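You operate a simulated robot arm through the tools that you are given. There is no shell and no other tool. Be economical: measure what you need, move in short steps, check, and stop when the job is done.

You are at the controls of a simulated two-armed robot. One attempt, no reset.

JOB
Carry the post flange with both arms and set it on the side bench top.

The check looks at the end state, three seconds after you hand in, the way a careful person would. Anything else that was tipped, shoved, dropped, spilled or broken makes it a failure.

ROBOT AND FRAMES
Two 6-joint arms with two-finger parallel grippers on one trunk, on a base that drives. Base frame: it is fixed to the floor where the robot stands at the start and does not move with it; the origin is under the middle of the robot, x ahead of it, y to its left, z up; the surface under the hand at the start is at about z = 0.9. Readings come in m, degrees, newtons and seconds.
The left shoulder is at the start at [0.06, 0.187, 1.172], the right one opposite. With the tool pointing down near the work surface each hand reaches from about 0.26 to 0.62 m from the robot's upright axis, wherever it stands, measured 20 degrees to its own side. Places, roughly: side bench top [-0.6, 4.7, 0.9]. Payload 1.57 kg a hand.
The TCP of each hand is the grasp point between the finger pads, 0.03 m short of the fingertips. In the tool frame z runs along the fingers and y along their closing line. The gripper opens to 0.11 m. The fingers are 0.024 m wide and 0.012 m thick; the gripper's body (0.048 by 0.112 m) begins 0.078 m behind the TCP.
Orientation is that of the tool frame in the base frame, as a unit quaternion [x, y, z, w]. With the fingers straight down and closing along the base's y, the tool's x points along the base's -x, its y along +y and its z along -z.

CONTROLS
- The arms move only by the tool play_rows. It takes "left_series", "right_series" or both (then of equal length, played together; a hand with none holds still); each is a list of rows, each a list of 7 numbers: the shift along the tool's x, y, z in m, then the turn, a rotation vector about the tool's x, y, z in degrees, then the opening, from 0 (shut) to 1 (fully open). In form: [[tx, ty, tz, ax, ay, az, gripper], ...]. A call has 1 to 10 rows; each row shifts and turns the commanded pose from where the row before left it, along the tool's axes as they then stand. A row lasts 0.2 s, in which the tool goes at most 0.05 m and 8.6 degrees; a call with a longer step from one row to the next is refused whole, and so is a gripper value outside its range. Where a pose cannot be reached the arm comes as near as it can. A force on the tool above 40 N (or 10 N above the force at the start of the call, whichever is more), or a blocked arm, ends the call early, and 0.2 s more pass. The fingers move at their own pace (about 0.153 m/s each) and stop on an object; they squeeze with about 26 N. The grip force told is the motor's: it shows also when the fingers shut on nothing. Time passes only in rows, and 0.2 s behind the last, so rows that do not move let the fingers close. The reply holds the time, the measured pose of the TCP, the force on the tool along the base axes, the opening and the grip force, in the units named above and with some noise, with the torque about the TCP (base axes, N m) and any sound that the robot's microphone picked up, and new pictures: "show" is both (left out), scene, wrist or none (wrist: the cameras of the hands that moved).
- Cameras (640 x 400 px; columns grow to the right, rows downward): "scene" is now at [0.012, -0.0037, 1.7097]; the picture's right is [-0.05, -1.00, 0.00], its down [-0.80, 0.04, -0.60] and it looks along [0.60, -0.03, -0.80] (base axes); focal length 292 px, centre (320, 200). "left" rides on the left gripper at [0.07, -0.016, -0.141] in its tool frame; the picture's right is [0.23, 0.97, 0.00], its down [-0.85, 0.20, -0.48] and it looks along [-0.47, 0.11, 0.88] (tool axes); focal length 222 px, centre (320, 200). "right" rides on the right gripper at [0.07, 0.016, -0.141] in its tool frame; the picture's right is [-0.23, 0.97, 0.00], its down [-0.86, -0.20, -0.48] and it looks along [-0.47, -0.11, 0.88] (tool axes); focal length 222 px, centre (320, 200). There is no depth. A picture from a camera that has moved, and an enlarged one, comes with that camera's place and axes in the base frame and with its lens.
- slide_trunk(by): slides the trunk up (or, below 0, down) by that many m; the arms and the scene camera ride with it, the base frame stays. It gives what a move gives, with no picture.
- roll_base(legs): drives the robot by 1 to 6 legs, each [ahead, left, turn to the left] in m, m and degrees, along the robot's own axes; the way and the turn of a leg run together, so that a leg with both is an arc; at most 1.5 m and 180 degrees a leg. The arms and the cameras ride along, it lands a little off, and it stops where it bumps. It gives what a move gives, and a new picture of the scene camera.
- aim_head(pan, tilt): turns the head with the scene camera to pan (to the left, within 86 degrees either way) and tilt (down, from -29 to 69), counted from straight ahead of the robot. It gives what a move gives, and a new picture of the scene camera.
- zoom(camera, box): a new picture of the part [left, top, right, bottom] of that camera's present view, enlarged. No time passes.
- finish_job(): hands the job in; it is judged then, once.

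Work in short steps. Places have to be worked out from the pictures, the camera data and where the tool is seen: move nearer, look again, correct. Check each grasp and each placing, and mend what went wrong. You have 120 turns and 260 pictures in all, those below and enlarged ones among them. Open the grippers and draw the arms clear of the work before you hand the job in, unless the task says otherwise; then end with one line.

The tools are called after "Call:" as a command line: name --argument value ..., lists and objects as JSON in quotes. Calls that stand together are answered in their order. play_rows: Moves the arms, as the interface text tells. Its arguments: {"type":"object","properties":{"left_series":{"type":"array","items":{"type":"array","items":{"type":"number"}}},"right_series":{"type":"array","items":{"type":"array","items":{"type":"number"}}},"show":{"type":"string","enum":["both","scene","wrist","none"]}},"required":[]} The other tools are called the same way: slide_trunk (by) slides the trunk up or down; roll_base (legs) drives the base; aim_head (pan, tilt) turns the head that bears the scene camera; zoom (camera, box) takes an enlarged picture of a part of a camera's view; finish_job () hands the job in.

At the start:

```text
time_s: 0.0
left_eef_pos: [0.4287, 0.1895, 1.2447]
left_orientation: [0.0, 1.0, 0.0, 0.0]
left_contact_force: [-0.3, -0.1, 0.9]
left_moment: [0.0, 0.01, -0.01]
left_finger_gap: 0.1098
left_grip_force: 0.1
right_eef_pos: [0.4623, -0.2122, 1.164]
right_orientation: [0.0, 1.0, 0.0, 0.0]
right_contact_force: [0.0, 0.5, -0.1]
right_moment: [-0.03, 0.01, 0.0]
right_finger_gap: 0.1102
right_grip_force: 0.1
trunk travel left (down, up): [-0.8, 0.19]
robot x, y, heading: [0.0014, -0.0002, -0.1]
head pan, tilt: [-2.6, 53.2]
```

scene: 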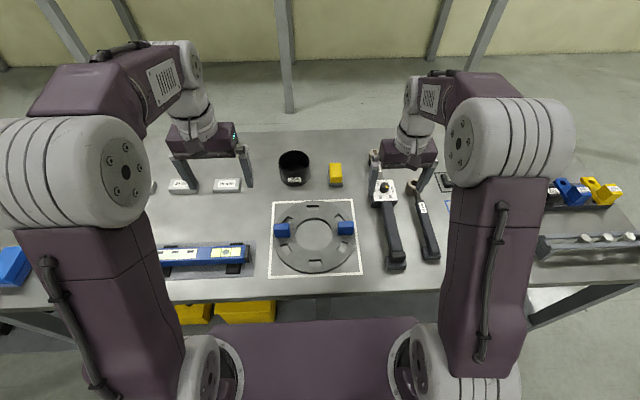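
right: 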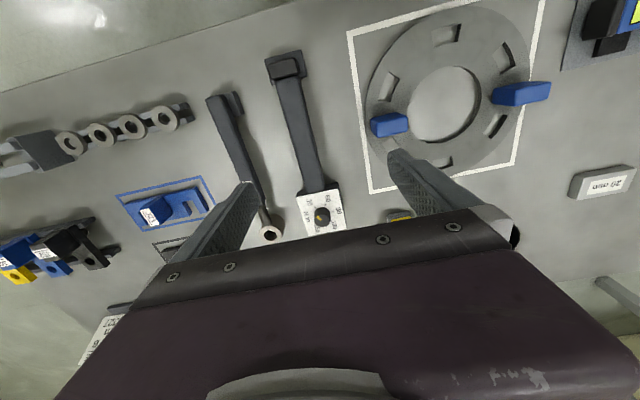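
left: 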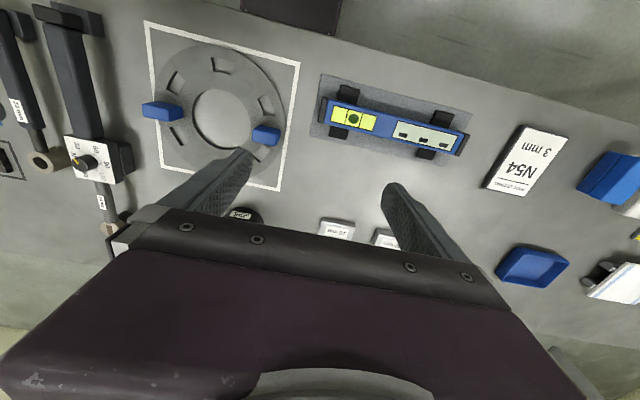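

I'll zoom in on the flange and its blue handles to judge their position and shape before moving.

Call:
zoom --camera "scene" --box '[255, 185, 375, 285]'

Call:
zoom --camera "left" --box '[130, 20, 310, 200]'

Call:
zoom --camera "right" --box '[340, 0, 560, 200]'

```text
4.00 times, centred on (315, 235) of scene
camera zoom: at [0.012, -0.0037, 1.7097], right [-0.05, -1.0, 0.0], down [-0.8, 0.04, -0.6], along [0.6, -0.03, -0.8], focal length 1167 px, centre (340, 60)
```

zoom: 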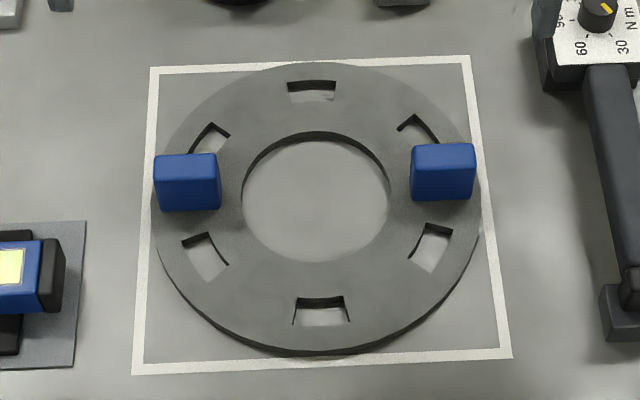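

```text
2.22 times, centred on (220, 110) of left
camera zoom: at [0.3582, 0.1724, 1.3857], right [-0.23, 0.97, 0.0], down [0.85, 0.2, 0.48], along [0.47, 0.11, -0.88], focal length 494 px, centre (542, 400)
```

zoom: 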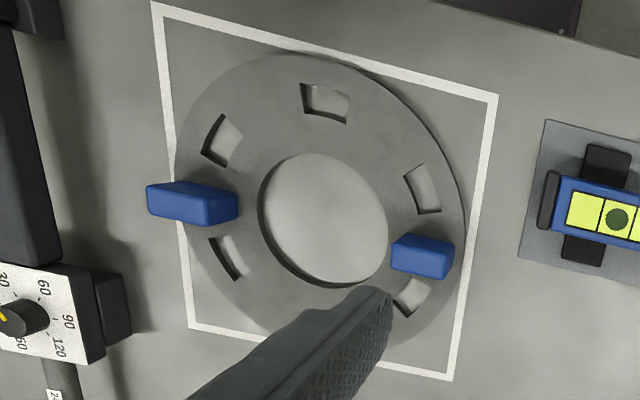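

```text
2.00 times, centred on (450, 100) of right
camera zoom: at [0.3929, -0.1953, 1.3036], right [0.23, 0.97, 0.0], down [0.86, -0.2, 0.48], along [0.47, -0.11, -0.88], focal length 444 px, centre (60, 400)
```

zoom: 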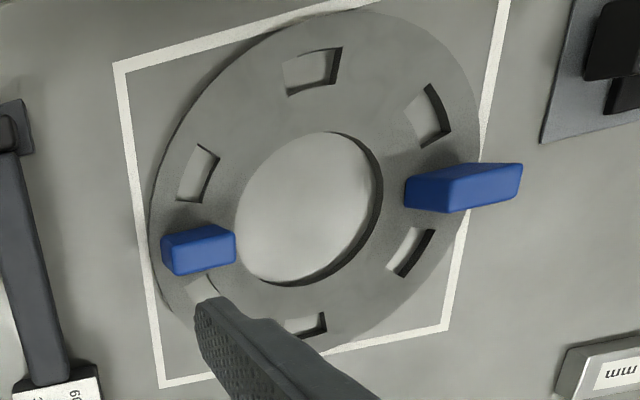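

Handles appear at about (0.478, 0.090) and (0.477, -0.106), z≈0.94, each about 5 cm radially. Before grasping I'll look toward the side bench to the left.

Call:
aim_head --pan 84 --tilt 15

```text
time_s: 1.6
left_eef_pos: [0.4272, 0.1903, 1.2452]
left_orientation: [0.0, 1.0, 0.0, 0.0]
left_contact_force: [0.2, -0.2, -0.5]
left_moment: [0.0, -0.01, -0.01]
left_finger_gap: 0.1099
left_grip_force: 0.0
right_eef_pos: [0.4612, -0.2121, 1.1637]
right_orientation: [0.0, 1.0, 0.0, 0.001]
right_contact_force: [-0.1, 0.3, -0.5]
right_moment: [0.01, 0.0, 0.01]
right_finger_gap: 0.1101
right_grip_force: 0.1
trunk travel left (down, up): [-0.8, 0.19]
robot x, y, heading: [-0.0015, -0.002, 0.1]
head pan, tilt: [84.0, 15.0]
camera scene: at [-0.052, 0.0926, 1.7677], right [0.99, -0.11, 0.0], down [-0.03, -0.26, -0.97], along [0.1, 0.96, -0.26], focal length 292 px, centre (320, 200)
```

scene: 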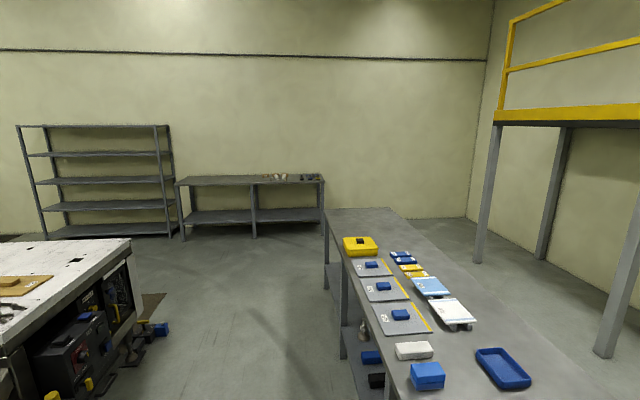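

The side bench is the one against the far wall (around pixel 250,180). I'll zoom in to see what's on it.

Call:
zoom --camera "scene" --box '[165, 155, 335, 260]'

Call:
aim_head --pan 84 --tilt 55

Call:
aim_head --pan 40 --tilt 55

```text
3.76 times, centred on (250, 208) of scene
camera zoom: at [-0.052, 0.0926, 1.7677], right [0.99, -0.11, 0.0], down [-0.03, -0.26, -0.97], along [0.1, 0.96, -0.26], focal length 1098 px, centre (584, 172)
```

zoom: 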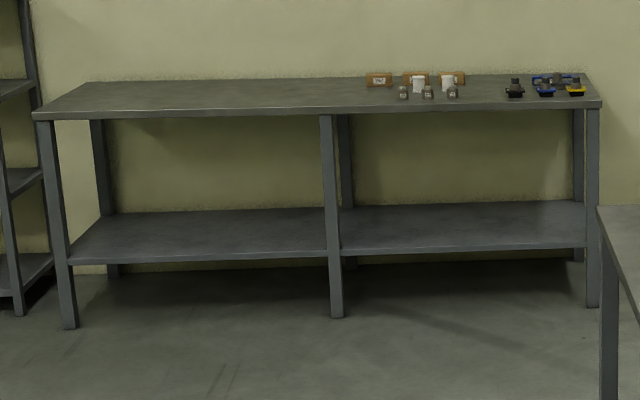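

```text
time_s: 2.7
left_eef_pos: [0.4282, 0.1903, 1.2442]
left_orientation: [0.0, 1.0, 0.0, 0.0]
left_contact_force: [-0.6, -1.2, 0.0]
left_moment: [-0.02, -0.05, -0.01]
left_finger_gap: 0.1102
left_grip_force: 0.0
right_eef_pos: [0.4619, -0.211, 1.1639]
right_orientation: [0.0, 1.0, 0.0, 0.0]
right_contact_force: [-0.4, 0.8, 0.1]
right_moment: [-0.04, 0.0, -0.04]
right_finger_gap: 0.1099
right_grip_force: 0.0
trunk travel left (down, up): [-0.8, 0.19]
robot x, y, heading: [-0.0019, -0.003, -0.2]
head pan, tilt: [84.0, 55.0]
camera scene: at [-0.0543, 0.0715, 1.7075], right [0.99, -0.1, 0.0], down [-0.09, -0.81, -0.57], along [0.06, 0.57, -0.82], focal length 292 px, centre (320, 200)
```

scene: 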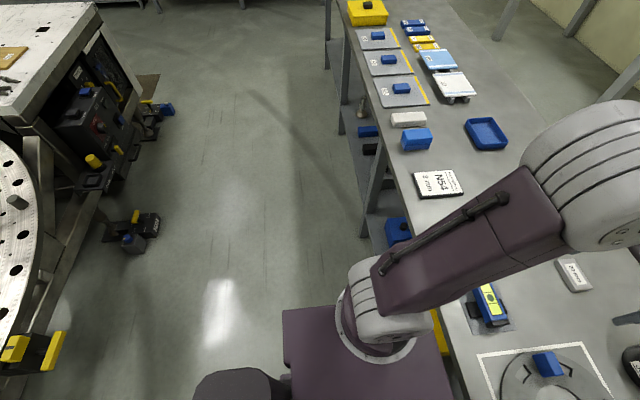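

```text
time_s: 3.8
left_eef_pos: [0.4283, 0.1891, 1.2445]
left_orientation: [0.0, 1.0, 0.0, 0.0]
left_contact_force: [0.1, 0.6, -0.8]
left_moment: [-0.02, 0.01, 0.04]
left_finger_gap: 0.1102
left_grip_force: 0.0
right_eef_pos: [0.4625, -0.2121, 1.1633]
right_orientation: [0.0, 1.0, -0.001, 0.0]
right_contact_force: [-0.9, 0.4, -0.6]
right_moment: [-0.02, 0.03, 0.01]
right_finger_gap: 0.1101
right_grip_force: 0.0
trunk travel left (down, up): [-0.8, 0.19]
robot x, y, heading: [0.001, -0.003, -0.1]
head pan, tilt: [40.0, 55.0]
camera scene: at [-0.0067, 0.0461, 1.7075], right [0.64, -0.77, 0.0], down [-0.63, -0.53, -0.57], along [0.44, 0.37, -0.82], focal length 292 px, centre (320, 200)
```

scene: 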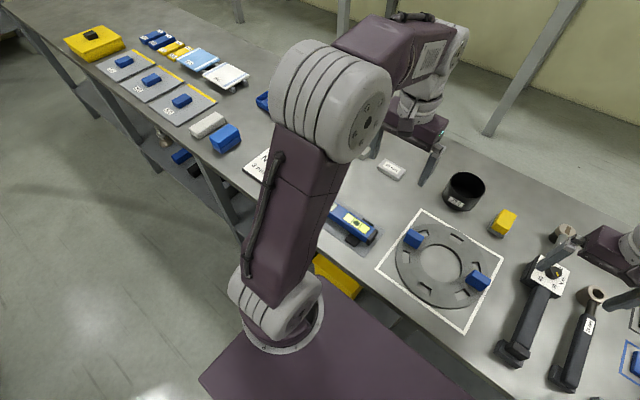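

The bench is free for x from about -1.6 to -0.5 (the clutter is on its right half) and its front edge is near y≈4.33. Now I'll turn both grippers 90° so the fingers close along x across the handles, starting with 85°.

Call:
play_rows --left_series '[[0, 0, 0, 0, 0, 8.5, 1], [0, 0, 0, 0, 0, 8.5, 1], [0, 0, 0, 0, 0, 8.5, 1], [0, 0, 0, 0, 0, 8.5, 1], [0, 0, 0, 0, 0, 8.5, 1], [0, 0, 0, 0, 0, 8.5, 1], [0, 0, 0, 0, 0, 8.5, 1], [0, 0, 0, 0, 0, 8.5, 1], [0, 0, 0, 0, 0, 8.5, 1], [0, 0, 0, 0, 0, 8.5, 1]]' --right_series '[[0, 0, 0, 0, 0, -8.5, 1], [0, 0, 0, 0, 0, -8.5, 1], [0, 0, 0, 0, 0, -8.5, 1], [0, 0, 0, 0, 0, -8.5, 1], [0, 0, 0, 0, 0, -8.5, 1], [0, 0, 0, 0, 0, -8.5, 1], [0, 0, 0, 0, 0, -8.5, 1], [0, 0, 0, 0, 0, -8.5, 1], [0, 0, 0, 0, 0, -8.5, 1], [0, 0, 0, 0, 0, -8.5, 1]]' --show "none"

Call:
aim_head --pan 0 --tilt 58

```text
time_s: 6.0
left_eef_pos: [0.4288, 0.1897, 1.2448]
left_orientation: [0.676, 0.737, 0.0, 0.0]
left_contact_force: [0.3, 0.6, 0.5]
left_moment: [0.01, 0.02, 0.0]
left_finger_gap: 0.1102
left_grip_force: 0.0
right_eef_pos: [0.4627, -0.2119, 1.1638]
right_orientation: [-0.677, 0.736, 0.0, 0.0]
right_contact_force: [-0.1, -0.2, 0.4]
right_moment: [-0.01, -0.01, 0.01]
right_finger_gap: 0.1102
right_grip_force: 0.0
trunk travel left (down, up): [-0.8, 0.19]
robot x, y, heading: [-0.0003, -0.0002, -0.2]
head pan, tilt: [40.0, 55.0]
```

```text
time_s: 7.1
left_eef_pos: [0.4277, 0.1894, 1.2449]
left_orientation: [0.675, 0.738, 0.0, 0.0]
left_contact_force: [0.4, 0.0, -0.1]
left_moment: [0.0, -0.01, 0.03]
left_finger_gap: 0.1101
left_grip_force: 0.1
right_eef_pos: [0.4614, -0.2123, 1.1619]
right_orientation: [-0.675, 0.738, 0.001, 0.0]
right_contact_force: [-0.1, 0.6, 0.6]
right_moment: [0.0, 0.02, 0.02]
right_finger_gap: 0.1099
right_grip_force: 0.0
trunk travel left (down, up): [-0.8, 0.19]
robot x, y, heading: [-0.0014, -0.0004, 0.0]
head pan, tilt: [0.0, 58.0]
camera scene: at [0.007, -0.0002, 1.7038], right [0.0, -1.0, 0.0], down [-0.85, 0.0, -0.53], along [0.53, 0.0, -0.85], focal length 292 px, centre (320, 200)
```

scene: 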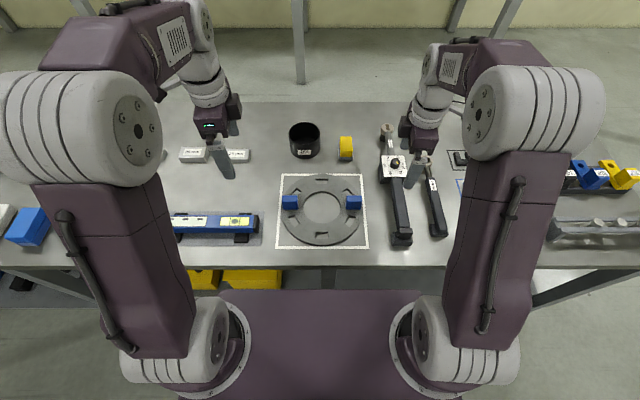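

Both grippers turned. From this view the handles are at about (0.476, 0.092) and (0.476, -0.103). I finish the turn and go above them.

Call:
play_rows --left_series '[[0, 0, 0, 0, 0, 5, 1], [-0.02, 0.01, 0.025, 0, 0, 0, 1], [-0.02, 0.01, 0.04, 0, 0, 0, 1], [-0.02, 0.01, 0.04, 0, 0, 0, 1], [-0.02, 0.01, 0.04, 0, 0, 0, 1], [-0.018, 0.009, 0.04, 0, 0, 0, 1], [0, 0, 0, 0, 0, 0, 1]]' --right_series '[[0, 0, 0, 0, 0, -5, 1], [-0.022, -0.003, 0.02, 0, 0, 0, 1], [-0.022, -0.003, 0.02, 0, 0, 0, 1], [-0.022, -0.003, 0.02, 0, 0, 0, 1], [-0.022, -0.003, 0.02, 0, 0, 0, 1], [-0.021, -0.003, 0.023, 0, 0, 0, 1], [0, 0, 0, 0, 0, 0, 1]]'

```text
time_s: 8.7
left_eef_pos: [0.4771, 0.0925, 1.0606]
left_orientation: [0.707, 0.707, 0.001, 0.0]
left_contact_force: [-0.2, 0.2, 0.0]
left_moment: [0.03, 0.01, -0.04]
left_finger_gap: 0.1099
left_grip_force: 0.0
right_eef_pos: [0.4772, -0.1023, 1.0607]
right_orientation: [-0.707, 0.707, -0.002, 0.0]
right_contact_force: [0.3, 0.2, -0.4]
right_moment: [0.0, -0.02, -0.02]
right_finger_gap: 0.1102
right_grip_force: 0.0
trunk travel left (down, up): [-0.8, 0.19]
robot x, y, heading: [0.0036, -0.0034, -0.3]
head pan, tilt: [0.0, 58.0]
camera scene: at [0.0056, -0.0005, 1.7038], right [0.0, -1.0, 0.0], down [-0.85, 0.0, -0.53], along [0.53, 0.0, -0.85], focal length 292 px, centre (320, 200)
camera right: at [0.461, -0.1722, 1.201], right [-0.97, 0.23, 0.0], down [0.2, 0.85, 0.48], along [0.11, 0.47, -0.88], focal length 222 px, centre (320, 200)
camera left: at [0.4597, 0.1601, 1.2008], right [0.97, 0.23, 0.0], down [0.2, -0.85, 0.48], along [0.11, -0.47, -0.88], focal length 222 px, centre (320, 200)
```

scene: 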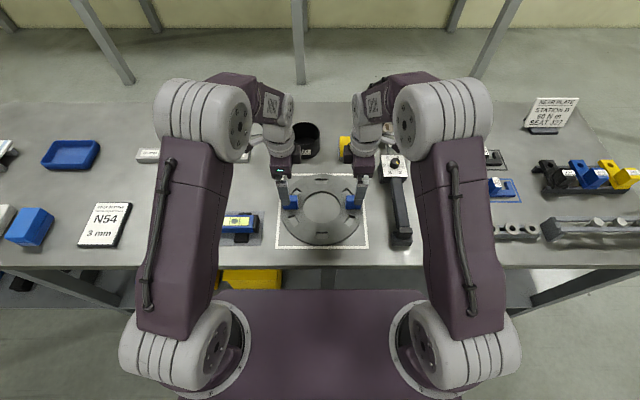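
right: 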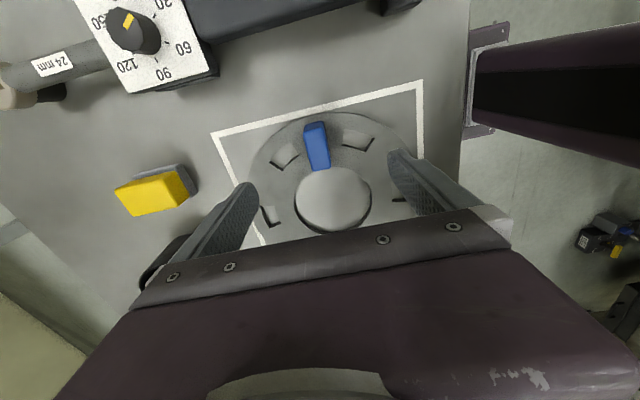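
left: 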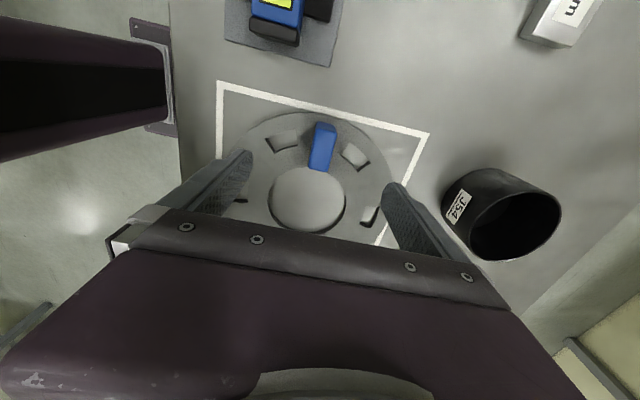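

The hands are above the handles; I'll zoom in to judge handle height and width.

Call:
zoom --camera "left" --box '[260, 100, 380, 210]'

Call:
zoom --camera "right" --box '[260, 100, 380, 210]'

Call:
zoom --camera "scene" --box '[265, 160, 375, 250]'

```text
3.64 times, centred on (320, 155) of left
camera zoom: at [0.4597, 0.1601, 1.2008], right [0.97, 0.23, 0.0], down [0.2, -0.85, 0.48], along [0.11, -0.47, -0.88], focal length 808 px, centre (320, 364)
```

zoom: 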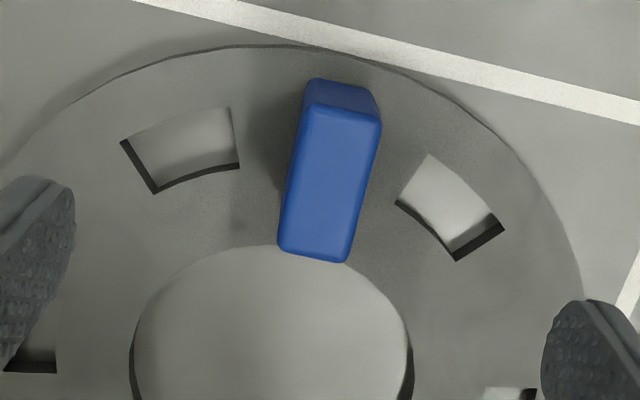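

```text
3.64 times, centred on (320, 155) of right
camera zoom: at [0.461, -0.1722, 1.201], right [-0.97, 0.23, 0.0], down [0.2, 0.85, 0.48], along [0.11, 0.47, -0.88], focal length 808 px, centre (320, 364)
```

zoom: 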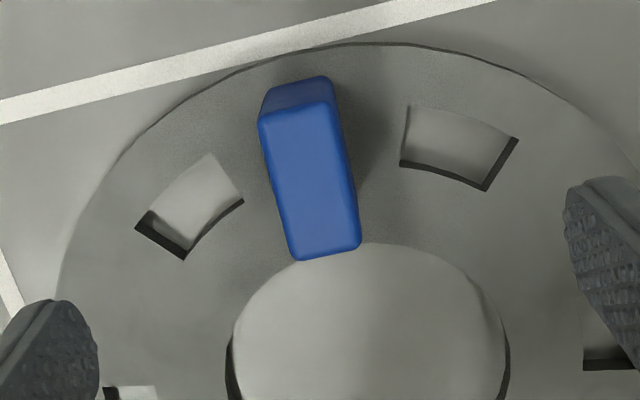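

```text
4.44 times, centred on (320, 205) of scene
camera zoom: at [0.0056, -0.0005, 1.7038], right [0.0, -1.0, 0.0], down [-0.85, 0.0, -0.53], along [0.53, 0.0, -0.85], focal length 1296 px, centre (320, 178)
```

zoom: 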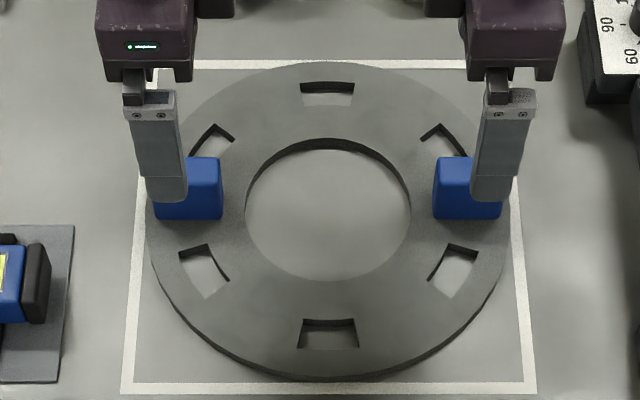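

Handles: about 0.022 thick (x), 0.045 long (y), tops at z≈0.96, ring top ≈0.915. I descend to TCP z≈0.955, still open.

Call:
play_rows --left_series '[[0, 0, 0.03, 0, 0, 0, 0.7], [0, 0, 0.03, 0, 0, 0, 0.7], [0, 0, 0.025, 0, 0, 0, 0.7], [0, 0, 0.02, 0, 0, 0, 0.7], [0, 0, 0, 0, 0, 0, 0.7]]' --right_series '[[0, 0, 0.03, 0, 0, 0, 0.7], [0, 0, 0.03, 0, 0, 0, 0.7], [0, 0, 0.025, 0, 0, 0, 0.7], [0, 0, 0.02, 0, 0, 0, 0.7], [0, 0, 0, 0, 0, 0, 0.7]]'

```text
time_s: 9.9
left_eef_pos: [0.4778, 0.0914, 0.9533]
left_orientation: [0.707, 0.708, 0.0, 0.0]
left_contact_force: [-0.9, -0.5, 0.3]
left_moment: [0.01, 0.01, 0.02]
left_finger_gap: 0.0769
left_grip_force: 0.0
right_eef_pos: [0.4761, -0.1026, 0.9556]
right_orientation: [-0.707, 0.707, -0.001, 0.0]
right_contact_force: [0.7, 0.2, 0.4]
right_moment: [-0.04, -0.04, 0.0]
right_finger_gap: 0.0768
right_grip_force: 0.1
trunk travel left (down, up): [-0.8, 0.19]
robot x, y, heading: [-0.0045, -0.0003, -0.0]
head pan, tilt: [0.0, 58.0]
camera scene: at [0.0064, -0.0004, 1.7038], right [0.0, -1.0, 0.0], down [-0.85, 0.0, -0.53], along [0.53, 0.0, -0.85], focal length 292 px, centre (320, 200)
camera right: at [0.4604, -0.1715, 1.0961], right [-0.97, 0.23, 0.0], down [0.2, 0.86, 0.48], along [0.11, 0.47, -0.88], focal length 222 px, centre (320, 200)
camera left: at [0.4604, 0.1599, 1.0941], right [0.97, 0.23, 0.0], down [0.2, -0.85, 0.48], along [0.11, -0.47, -0.88], focal length 222 px, centre (320, 200)
```

scene: 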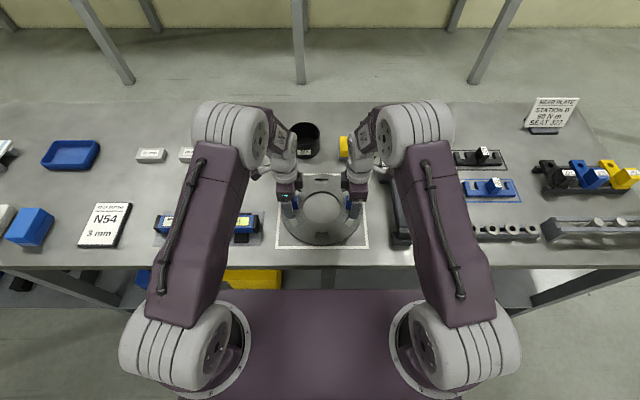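
right: 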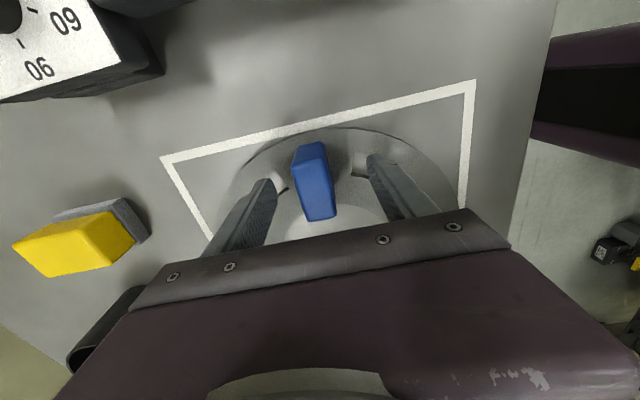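
left: 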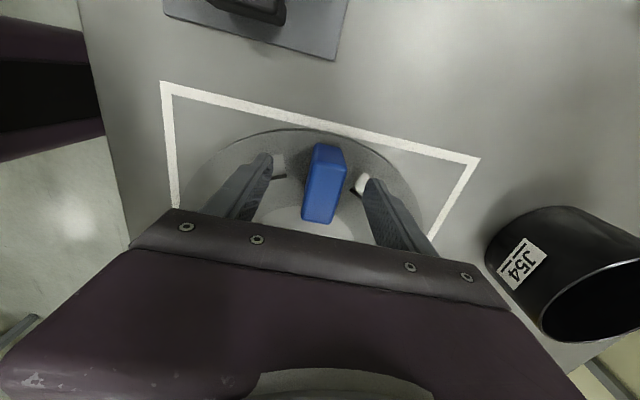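

The fingers straddle both handles with no contact. I lower 6 mm slowly for more pad overlap, then close.

Call:
play_rows --left_series '[[0, 0, 0.003, 0, 0, 0, 0.7], [0, 0, 0.003, 0, 0, 0, 0.7], [0, 0, 0, 0, 0, 0, 0.7]]' --right_series '[[0, 0, 0.004, 0, 0, 0, 0.7], [0, 0, 0.003, 0, 0, 0, 0.7], [0, 0, 0, 0, 0, 0, 0.7]]' --show "none"

Call:
play_rows --left_series '[[0, 0, 0, 0, 0, 0, 0.3], [0, 0, 0, 0, 0, 0, 0], [0, 0, 0, 0, 0, 0, 0], [0, 0, 0, 0, 0, 0, 0], [0, 0, 0, 0, 0, 0, 0]]' --right_series '[[0, 0, 0, 0, 0, 0, 0.3], [0, 0, 0, 0, 0, 0, 0], [0, 0, 0, 0, 0, 0, 0], [0, 0, 0, 0, 0, 0, 0], [0, 0, 0, 0, 0, 0, 0]]' --show "wrist"

```text
time_s: 10.7
left_eef_pos: [0.4769, 0.0911, 0.9482]
left_orientation: [0.707, 0.707, 0.001, 0.001]
left_contact_force: [-0.2, -0.3, 0.1]
left_moment: [-0.01, 0.01, -0.02]
left_finger_gap: 0.0767
left_grip_force: 0.0
right_eef_pos: [0.4777, -0.1022, 0.9483]
right_orientation: [-0.707, 0.707, 0.0, -0.001]
right_contact_force: [0.3, 0.1, 0.7]
right_moment: [0.07, -0.01, -0.02]
right_finger_gap: 0.0771
right_grip_force: 0.0
trunk travel left (down, up): [-0.8, 0.19]
robot x, y, heading: [0.0006, 0.0015, -0.2]
head pan, tilt: [0.0, 58.0]
```

```text
time_s: 11.9
left_eef_pos: [0.4781, 0.0921, 0.9487]
left_orientation: [0.707, 0.708, 0.001, 0.0]
left_contact_force: [-0.6, 0.7, 1.7]
left_moment: [-0.19, -0.01, -0.37]
left_finger_gap: 0.0235
left_grip_force: 26.0
right_eef_pos: [0.478, -0.1027, 0.9484]
right_orientation: [0.707, -0.707, -0.001, -0.001]
right_contact_force: [3.8, -0.3, 1.7]
right_moment: [0.41, 0.13, -0.29]
right_finger_gap: 0.024
right_grip_force: 26.3
trunk travel left (down, up): [-0.8, 0.19]
robot x, y, heading: [-0.0001, -0.0038, 0.1]
head pan, tilt: [0.0, 58.0]
camera right: at [0.4622, -0.1726, 1.089], right [-0.97, 0.23, 0.0], down [0.2, 0.85, 0.48], along [0.11, 0.47, -0.88], focal length 222 px, centre (320, 200)
camera left: at [0.4613, 0.1604, 1.089], right [0.97, 0.23, 0.0], down [0.2, -0.85, 0.48], along [0.11, -0.47, -0.88], focal length 222 px, centre (320, 200)
```

right: 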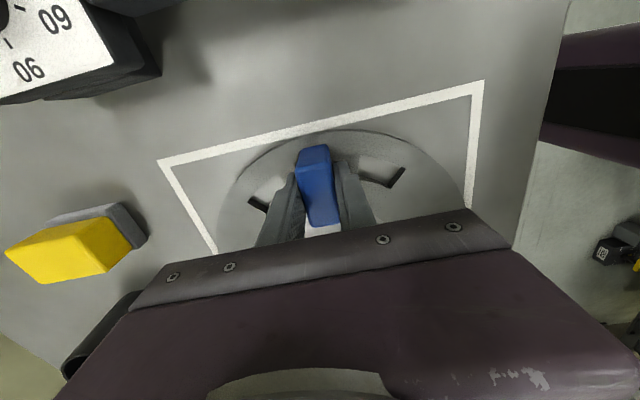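
left: 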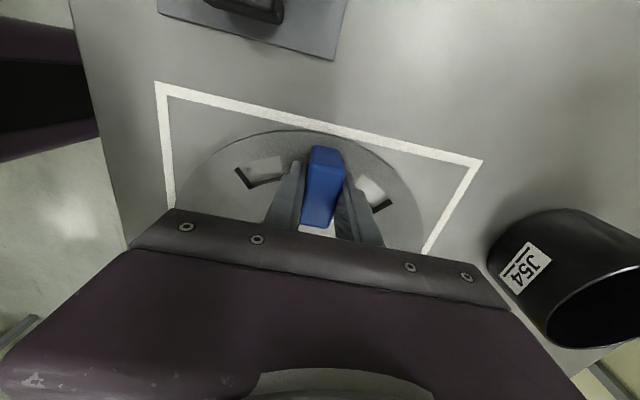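

Both handles are gripped at a 0.024 gap with 26 N. I lift together by a few cm and check.

Call:
play_rows --left_series '[[0, 0, -0.005, 0, 0, 0, 0], [0, 0, -0.01, 0, 0, 0, 0], [0, 0, -0.01, 0, 0, 0, 0], [0, 0, -0.01, 0, 0, 0, 0], [0, 0, -0.005, 0, 0, 0, 0], [0, 0, 0, 0, 0, 0, 0]]' --right_series '[[0, 0, -0.005, 0, 0, 0, 0], [0, 0, -0.01, 0, 0, 0, 0], [0, 0, -0.01, 0, 0, 0, 0], [0, 0, -0.01, 0, 0, 0, 0], [0, 0, -0.005, 0, 0, 0, 0], [0, 0, 0, 0, 0, 0, 0]]'

```text
time_s: 13.3
left_eef_pos: [0.4797, 0.0922, 0.9865]
left_orientation: [0.707, 0.707, 0.0, -0.001]
left_contact_force: [-5.4, -1.1, -9.6]
left_moment: [0.72, -0.17, -0.52]
left_finger_gap: 0.0241
left_grip_force: 26.8
right_eef_pos: [0.479, -0.1015, 0.9876]
right_orientation: [0.707, -0.707, -0.001, 0.001]
right_contact_force: [6.6, 0.4, -1.8]
right_moment: [0.14, 0.15, -0.49]
right_finger_gap: 0.024
right_grip_force: 26.2
trunk travel left (down, up): [-0.8, 0.19]
robot x, y, heading: [-0.0022, 0.0024, 0.1]
head pan, tilt: [0.0, 58.0]
camera scene: at [0.0094, -0.0003, 1.7037], right [0.0, -1.0, 0.0], down [-0.85, 0.0, -0.53], along [0.53, 0.0, -0.85], focal length 292 px, centre (320, 200)
camera right: at [0.4631, -0.172, 1.1284], right [-0.97, 0.23, 0.0], down [0.2, 0.85, 0.48], along [0.11, 0.47, -0.88], focal length 222 px, centre (320, 200)
camera left: at [0.4627, 0.1609, 1.1284], right [0.97, 0.23, 0.0], down [0.2, -0.86, 0.48], along [0.11, -0.47, -0.88], focal length 222 px, centre (320, 200)
```

scene: 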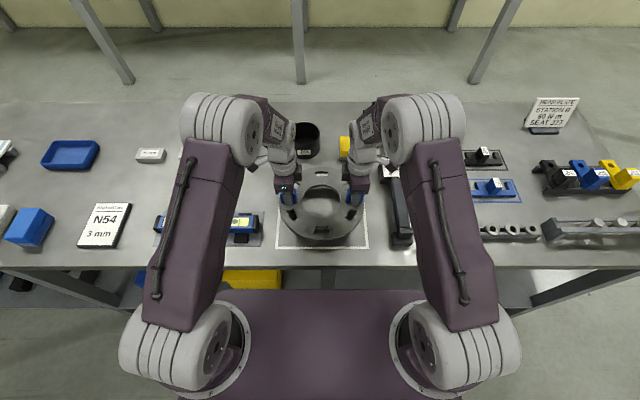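
right: 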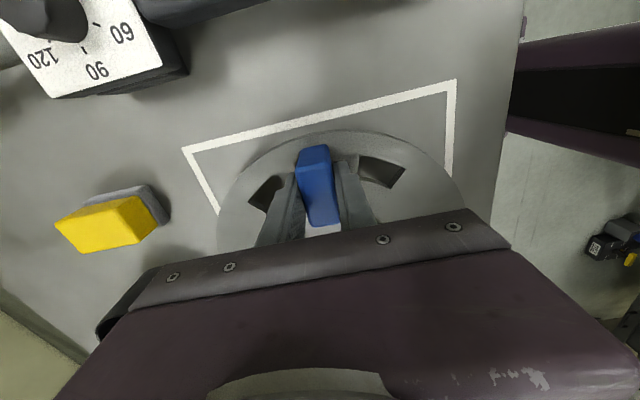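
left: 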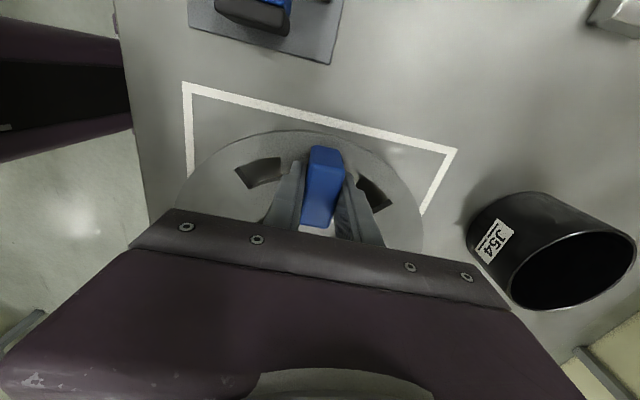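

The flange is lifted level with a ~11 N load, grips unchanged. I raise the trunk to clear the bench items, then check.

Call:
slide_trunk --by 0.17

Call:
roll_base --legs '[[-0.15, 0, 0]]'

```text
time_s: 15.2
left_eef_pos: [0.4789, 0.0926, 1.1573]
left_orientation: [0.707, 0.707, -0.001, 0.0]
left_contact_force: [-7.3, -1.2, -12.8]
left_moment: [0.57, -0.03, -0.69]
left_finger_gap: 0.0237
left_grip_force: 26.4
right_eef_pos: [0.479, -0.1016, 1.158]
right_orientation: [-0.707, 0.707, 0.001, 0.0]
right_contact_force: [7.5, 2.0, 0.7]
right_moment: [0.78, 0.03, -0.65]
right_finger_gap: 0.0237
right_grip_force: 26.0
trunk travel left (down, up): [-0.97, 0.02]
robot x, y, heading: [-0.0001, 0.001, -0.1]
head pan, tilt: [0.0, 58.0]
```

```text
time_s: 16.6
left_eef_pos: [0.3341, 0.0902, 1.1572]
left_orientation: [0.708, 0.706, -0.002, -0.001]
left_contact_force: [-8.2, -2.3, -11.6]
left_moment: [0.51, 0.02, -0.72]
left_finger_gap: 0.0239
left_grip_force: 26.3
right_eef_pos: [0.3321, -0.1035, 1.1573]
right_orientation: [-0.706, 0.708, 0.002, -0.001]
right_contact_force: [7.5, 2.3, -1.5]
right_moment: [0.31, -0.02, -0.69]
right_finger_gap: 0.0241
right_grip_force: 26.1
trunk travel left (down, up): [-0.97, 0.02]
robot x, y, heading: [-0.1521, 0.0003, -0.1]
head pan, tilt: [0.0, 58.0]
camera scene: at [-0.1349, -0.0002, 1.8737], right [0.0, -1.0, 0.0], down [-0.85, 0.0, -0.53], along [0.53, 0.0, -0.85], focal length 292 px, centre (320, 200)
```

scene: 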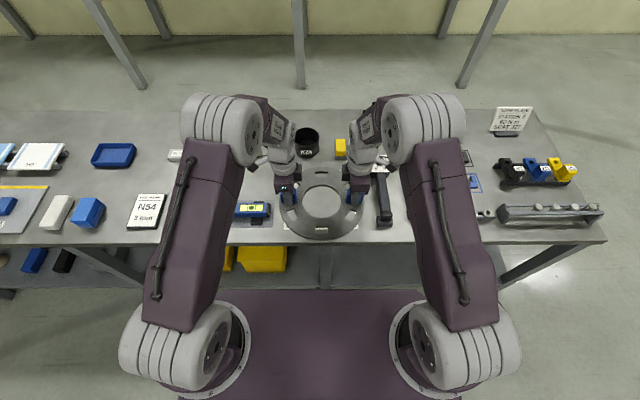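

The left hand bears nearly all of the ~12 N load, so I raise the right hand 2 mm to share it. Then I'll look left along the corridor.

Call:
play_rows --right_series '[[0, 0, -0.002, 0, 0, 0, 0], [0, 0, 0, 0, 0, 0, 0]]' --show "none"

Call:
aim_head --pan 86 --tilt 40

Call:
aim_head --pan 86 --tilt 68

```text
time_s: 17.1
left_eef_pos: [0.3319, 0.0907, 1.1565]
left_orientation: [0.709, 0.706, -0.001, -0.002]
left_contact_force: [-5.2, 1.0, 1.3]
left_moment: [-0.82, -0.14, -0.5]
left_finger_gap: 0.0239
left_grip_force: 25.9
right_eef_pos: [0.3297, -0.1033, 1.1585]
right_orientation: [-0.706, 0.708, 0.001, -0.001]
right_contact_force: [5.3, 0.3, -14.1]
right_moment: [-0.61, 0.17, -0.48]
right_finger_gap: 0.0241
right_grip_force: 25.8
trunk travel left (down, up): [-0.97, 0.02]
robot x, y, heading: [-0.1507, -0.001, -0.2]
head pan, tilt: [0.0, 58.0]
```

```text
time_s: 18.8
left_eef_pos: [0.3286, 0.0918, 1.1583]
left_orientation: [0.709, 0.706, 0.0, -0.001]
left_contact_force: [-6.3, 0.9, -1.5]
left_moment: [-0.52, -0.09, -0.54]
left_finger_gap: 0.024
left_grip_force: 25.8
right_eef_pos: [0.3293, -0.1051, 1.1595]
right_orientation: [-0.706, 0.708, 0.0, 0.001]
right_contact_force: [5.1, -1.1, -12.5]
right_moment: [-0.44, 0.09, -0.45]
right_finger_gap: 0.0239
right_grip_force: 25.8
trunk travel left (down, up): [-0.97, 0.02]
robot x, y, heading: [-0.1504, 0.001, 0.1]
head pan, tilt: [85.9, 40.0]
camera scene: at [-0.2031, 0.0849, 1.8982], right [1.0, -0.08, 0.0], down [-0.05, -0.64, -0.77], along [0.06, 0.76, -0.64], focal length 292 px, centre (320, 200)
```

scene: 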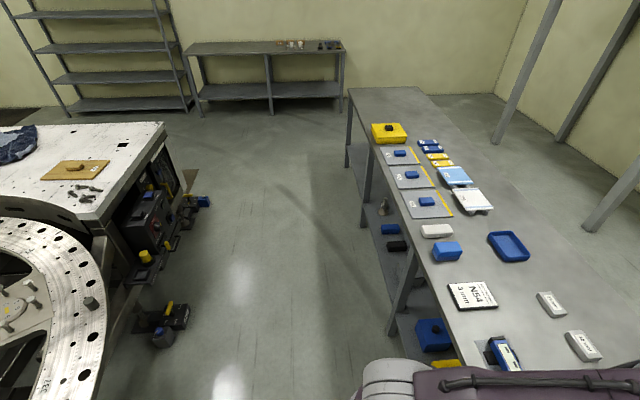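

```text
time_s: 19.7
left_eef_pos: [0.3302, 0.0911, 1.1578]
left_orientation: [0.709, 0.706, 0.0, -0.001]
left_contact_force: [-4.6, 1.0, -3.8]
left_moment: [-0.22, -0.14, -0.47]
left_finger_gap: 0.0241
left_grip_force: 25.9
right_eef_pos: [0.3289, -0.1034, 1.1603]
right_orientation: [-0.706, 0.709, 0.001, 0.0]
right_contact_force: [4.7, -2.2, -9.5]
right_moment: [-0.29, 0.14, -0.47]
right_finger_gap: 0.0239
right_grip_force: 26.2
trunk travel left (down, up): [-0.97, 0.02]
robot x, y, heading: [-0.1515, -0.0033, -0.3]
head pan, tilt: [85.9, 68.0]
camera scene: at [-0.2049, 0.0569, 1.8629], right [1.0, -0.07, 0.0], down [-0.07, -0.92, -0.38], along [0.03, 0.37, -0.93], focal length 292 px, centre (320, 200)
```

scene: 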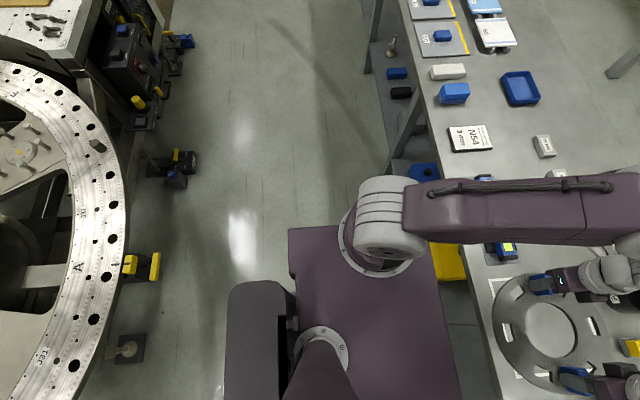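

Corridor is roughly x from -1.0 to 0.35; I'll keep the heading, back another 0.1 m and strafe left with the flange above everything on the bench. First half, then check.

Call:
roll_base --legs '[[-0.1, 0, 0], [0, 1.2, 0]]'

Call:
aim_head --pan 86 --tilt 45

```text
time_s: 26.7
left_eef_pos: [0.2256, 1.3292, 1.1576]
left_orientation: [0.704, 0.711, -0.001, -0.001]
left_contact_force: [-5.4, 3.6, -7.7]
left_moment: [0.17, -0.09, -0.54]
left_finger_gap: 0.024
left_grip_force: 26.3
right_eef_pos: [0.2269, 1.1358, 1.1596]
right_orientation: [0.71, -0.704, -0.001, 0.0]
right_contact_force: [5.5, -2.3, -4.6]
right_moment: [0.19, 0.11, -0.47]
right_finger_gap: 0.024
right_grip_force: 26.4
trunk travel left (down, up): [-0.97, 0.02]
robot x, y, heading: [-0.25, 1.2334, 0.6]
head pan, tilt: [85.9, 68.0]
camera scene: at [-0.3094, 1.2882, 1.8628], right [1.0, -0.06, 0.0], down [-0.06, -0.93, -0.38], along [0.02, 0.37, -0.93], focal length 292 px, centre (320, 200)
```

scene: 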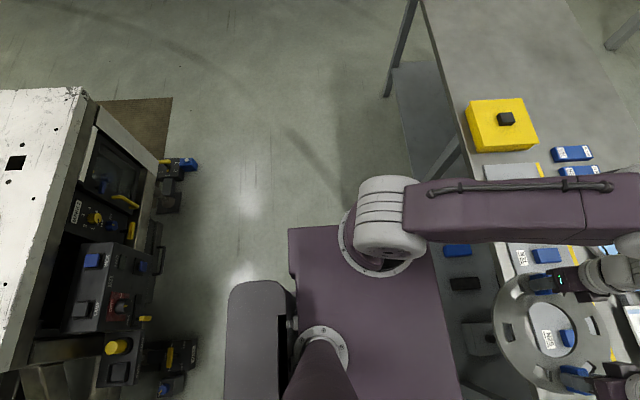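

```text
time_s: 27.5
left_eef_pos: [0.2245, 1.3304, 1.1573]
left_orientation: [0.704, 0.71, -0.001, -0.001]
left_contact_force: [-2.3, -1.4, -3.5]
left_moment: [0.39, -0.29, -0.2]
left_finger_gap: 0.0239
left_grip_force: 25.8
right_eef_pos: [0.2266, 1.1359, 1.1598]
right_orientation: [0.71, -0.704, 0.0, 0.0]
right_contact_force: [2.1, 1.8, -8.4]
right_moment: [-0.77, 0.24, -0.3]
right_finger_gap: 0.0237
right_grip_force: 26.0
trunk travel left (down, up): [-0.97, 0.02]
robot x, y, heading: [-0.2502, 1.2306, 0.4]
head pan, tilt: [85.9, 45.0]
camera scene: at [-0.3079, 1.3143, 1.8908], right [1.0, -0.06, 0.0], down [-0.04, -0.71, -0.71], along [0.04, 0.7, -0.71], focal length 292 px, centre (320, 200)
```

scene: 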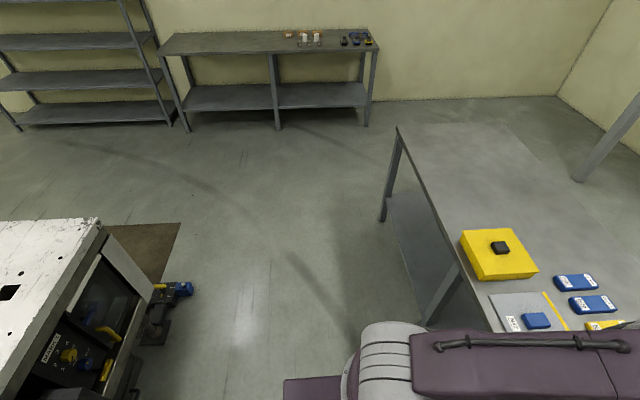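

The grip holds and the way ahead is clear. The bench's free stretch is x≈-1.6…-0.5 with front edge y≈4.3. I strafe past the long bench, turn left 90°, go ahead a bit and shift left to x≈-1.0.

Call:
roll_base --legs '[[0, 1.4, 0], [0, 0, 90], [0.55, 0, 0], [0, 0.75, 0]]'

Call:
aim_head --pan 0 --tilt 40

```text
time_s: 44.8
left_eef_pos: [-1.1168, 3.6568, 1.1582]
left_orientation: [-0.006, 1.0, 0.0, -0.001]
left_contact_force: [0.8, -3.9, -6.5]
left_moment: [0.11, -0.04, -0.39]
left_finger_gap: 0.0236
left_grip_force: 26.0
right_eef_pos: [-0.9214, 3.6584, 1.1593]
right_orientation: [1.0, 0.007, 0.0, 0.0]
right_contact_force: [-0.5, 3.9, -6.5]
right_moment: [-0.14, 0.06, -0.35]
right_finger_gap: 0.0239
right_grip_force: 26.1
trunk travel left (down, up): [-0.97, 0.02]
robot x, y, heading: [-1.0164, 3.1767, 90.8]
head pan, tilt: [85.9, 45.0]
camera scene: at [-1.0994, 3.1251, 1.891], right [0.06, 1.0, 0.0], down [0.71, -0.04, -0.71], along [-0.71, 0.04, -0.71], focal length 292 px, centre (320, 200)
```

scene: 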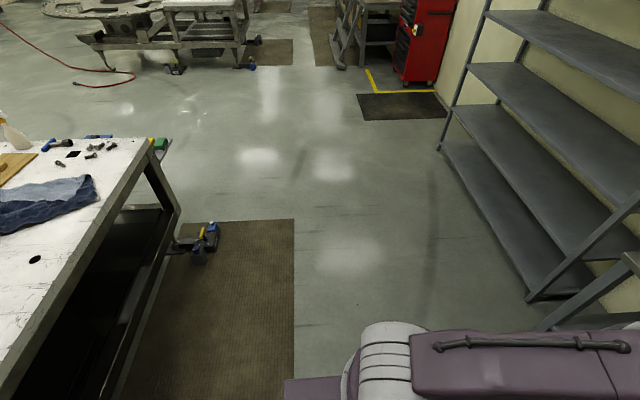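

```text
time_s: 46.4
left_eef_pos: [-1.1178, 3.6558, 1.1558]
left_orientation: [-0.006, 1.0, -0.001, 0.0]
left_contact_force: [1.2, -2.3, -4.6]
left_moment: [0.25, 0.22, -0.33]
left_finger_gap: 0.0243
left_grip_force: 25.9
right_eef_pos: [-0.9241, 3.658, 1.1601]
right_orientation: [1.0, 0.007, -0.001, 0.0]
right_contact_force: [-1.4, 2.8, -7.7]
right_moment: [-0.24, -0.56, -0.15]
right_finger_gap: 0.0238
right_grip_force: 25.9
trunk travel left (down, up): [-0.97, 0.02]
robot x, y, heading: [-1.0137, 3.1787, 90.8]
head pan, tilt: [0.0, 40.0]
camera scene: at [-1.022, 3.2053, 1.8981], right [1.0, 0.01, 0.0], down [0.01, -0.64, -0.77], along [-0.01, 0.77, -0.64], focal length 292 px, centre (320, 200)
```

scene: 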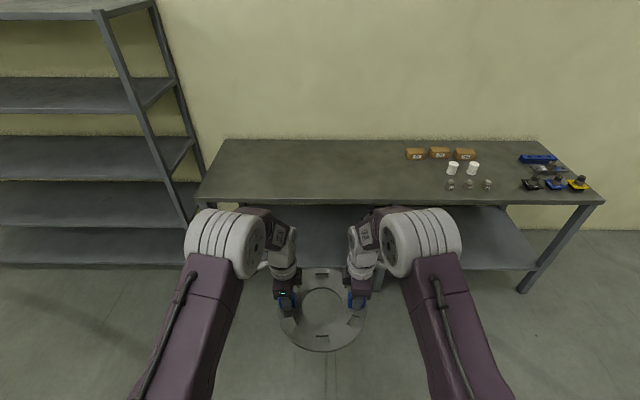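

The bench front edge is at y≈4.38 with the clutter at x>-0.48. I shift left to sit between the bench legs and drive ahead to y≈3.98, leaving the ring just short of the final spot and 0.2 m above the top.

Call:
roll_base --legs '[[0, 0.1, -0.8], [0.8, 0, 0]]'

Call:
aim_head --pan 0 --tilt 58

```text
time_s: 51.4
left_eef_pos: [-1.1993, 4.445, 1.1584]
left_orientation: [0.005, 1.0, 0.001, -0.001]
left_contact_force: [1.1, -3.5, -6.9]
left_moment: [0.22, 0.01, -0.31]
left_finger_gap: 0.0237
left_grip_force: 25.7
right_eef_pos: [-1.005, 4.4425, 1.1611]
right_orientation: [1.0, -0.006, 0.001, 0.0]
right_contact_force: [-0.2, 2.3, -4.6]
right_moment: [-0.18, 0.19, -0.26]
right_finger_gap: 0.0239
right_grip_force: 25.7
trunk travel left (down, up): [-0.97, 0.02]
robot x, y, heading: [-1.1118, 3.9691, 89.7]
head pan, tilt: [0.0, 40.0]
camera scene: at [-1.1138, 3.9914, 1.8981], right [1.0, -0.01, 0.0], down [-0.01, -0.64, -0.77], along [0.01, 0.77, -0.64], focal length 292 px, centre (320, 200)
```

scene: 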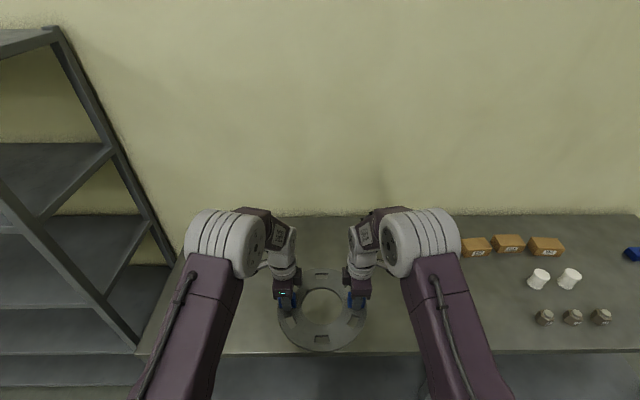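

```text
time_s: 52.2
left_eef_pos: [-1.2001, 4.4469, 1.1574]
left_orientation: [0.006, 1.0, -0.001, 0.0]
left_contact_force: [1.4, -0.8, -4.4]
left_moment: [0.31, 0.57, -0.03]
left_finger_gap: 0.024
left_grip_force: 25.4
right_eef_pos: [-1.0046, 4.4449, 1.1605]
right_orientation: [1.0, -0.005, 0.001, 0.001]
right_contact_force: [-1.8, 1.7, -6.8]
right_moment: [-0.26, -0.71, -0.24]
right_finger_gap: 0.024
right_grip_force: 26.1
trunk travel left (down, up): [-0.97, 0.02]
robot x, y, heading: [-1.1106, 3.9681, 89.6]
head pan, tilt: [0.0, 58.0]
camera scene: at [-1.1139, 3.9777, 1.8738], right [1.0, -0.01, 0.0], down [-0.01, -0.85, -0.53], along [0.01, 0.53, -0.85], focal length 292 px, centre (320, 200)
```

scene: 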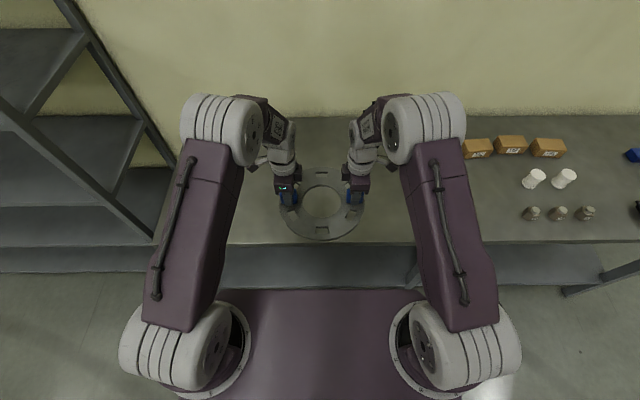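

The ring is level over the front edge (~y 4.39) and still well held. I move ahead 0.1 m, then extend both arms forward (+y) 8 cm together.

Call:
roll_base --legs '[[0.1, 0, 0]]'

Call:
play_rows --left_series '[[0, 0.01, 0, 0, 0, 0, 0], [0, 0.015, 0, 0, 0, 0, 0], [0, 0.015, 0, 0, 0, 0, 0], [0, 0.015, 0, 0, 0, 0, 0], [0, 0.015, 0, 0, 0, 0, 0], [0, 0.01, 0, 0, 0, 0, 0], [0, 0, 0, 0, 0, 0, 0]]' --right_series '[[0, -0.01, 0, 0, 0, 0, 0], [0, -0.015, 0, 0, 0, 0, 0], [0, -0.015, 0, 0, 0, 0, 0], [0, -0.015, 0, 0, 0, 0, 0], [0, -0.015, 0, 0, 0, 0, 0], [0, -0.01, 0, 0, 0, 0, 0], [0, 0, 0, 0, 0, 0, 0]]'

```text
time_s: 53.3
left_eef_pos: [-1.1984, 4.5396, 1.1611]
left_orientation: [0.006, 1.0, 0.002, 0.0]
left_contact_force: [-0.1, -2.3, -5.5]
left_moment: [0.28, -0.52, -0.28]
left_finger_gap: 0.024
left_grip_force: 26.0
right_eef_pos: [-1.0037, 4.5384, 1.1638]
right_orientation: [1.0, -0.006, 0.0, -0.002]
right_contact_force: [0.1, 0.8, -6.6]
right_moment: [-0.21, 0.44, -0.05]
right_finger_gap: 0.024
right_grip_force: 25.7
trunk travel left (down, up): [-0.97, 0.02]
robot x, y, heading: [-1.1123, 4.0654, 89.1]
head pan, tilt: [0.0, 58.0]
camera scene: at [-1.113, 4.0653, 1.8738], right [1.0, -0.01, 0.0], down [-0.01, -0.85, -0.53], along [0.01, 0.53, -0.85], focal length 292 px, centre (320, 200)
```

scene: 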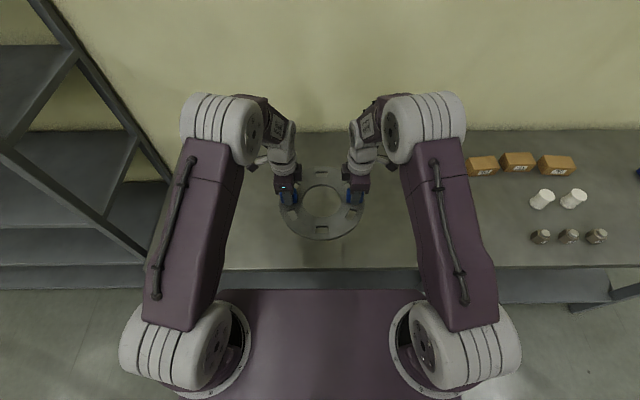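

```text
time_s: 54.9
left_eef_pos: [-1.1964, 4.6271, 1.1575]
left_orientation: [0.004, 1.0, -0.002, 0.0]
left_contact_force: [-5.4, 1.1, 1.3]
left_moment: [0.06, -0.78, 0.06]
left_finger_gap: 0.0239
left_grip_force: 26.5
right_eef_pos: [-1.0031, 4.6253, 1.1584]
right_orientation: [1.0, -0.007, 0.0, 0.001]
right_contact_force: [6.2, -2.0, -13.6]
right_moment: [-0.05, -0.61, 0.15]
right_finger_gap: 0.0241
right_grip_force: 25.9
trunk travel left (down, up): [-0.97, 0.02]
robot x, y, heading: [-1.1136, 4.0691, 89.4]
head pan, tilt: [0.0, 58.0]
camera scene: at [-1.1128, 4.0796, 1.8737], right [1.0, -0.01, 0.0], down [-0.01, -0.85, -0.53], along [0.01, 0.53, -0.85], focal length 292 px, centre (320, 200)
camera right: at [-0.9327, 4.6083, 1.2993], right [-0.24, -0.97, 0.0], down [-0.85, 0.21, 0.48], along [-0.46, 0.11, -0.88], focal length 222 px, centre (320, 200)
camera left: at [-1.2676, 4.611, 1.2983], right [-0.22, 0.98, 0.0], down [0.86, 0.19, 0.48], along [0.47, 0.1, -0.88], focal length 222 px, centre (320, 200)
```

scene: 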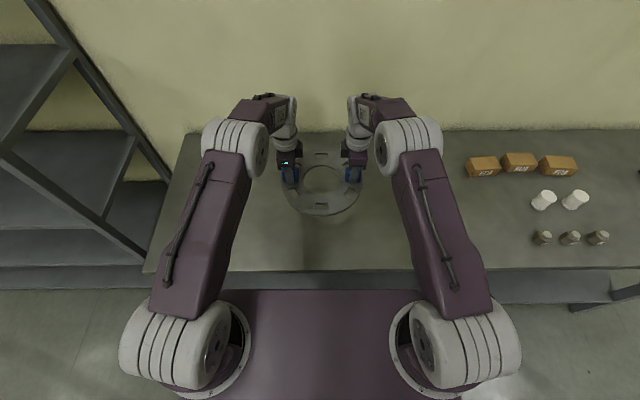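
right: 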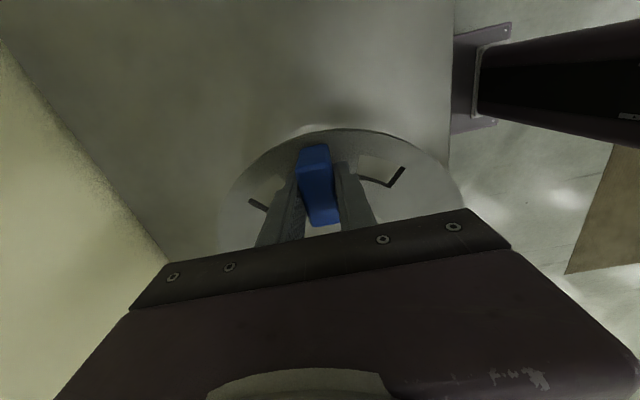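
left: 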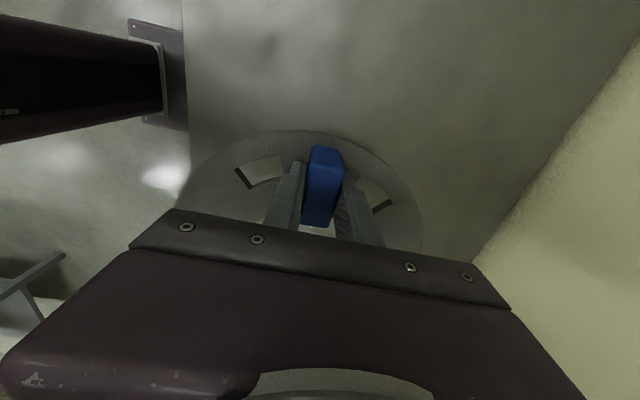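

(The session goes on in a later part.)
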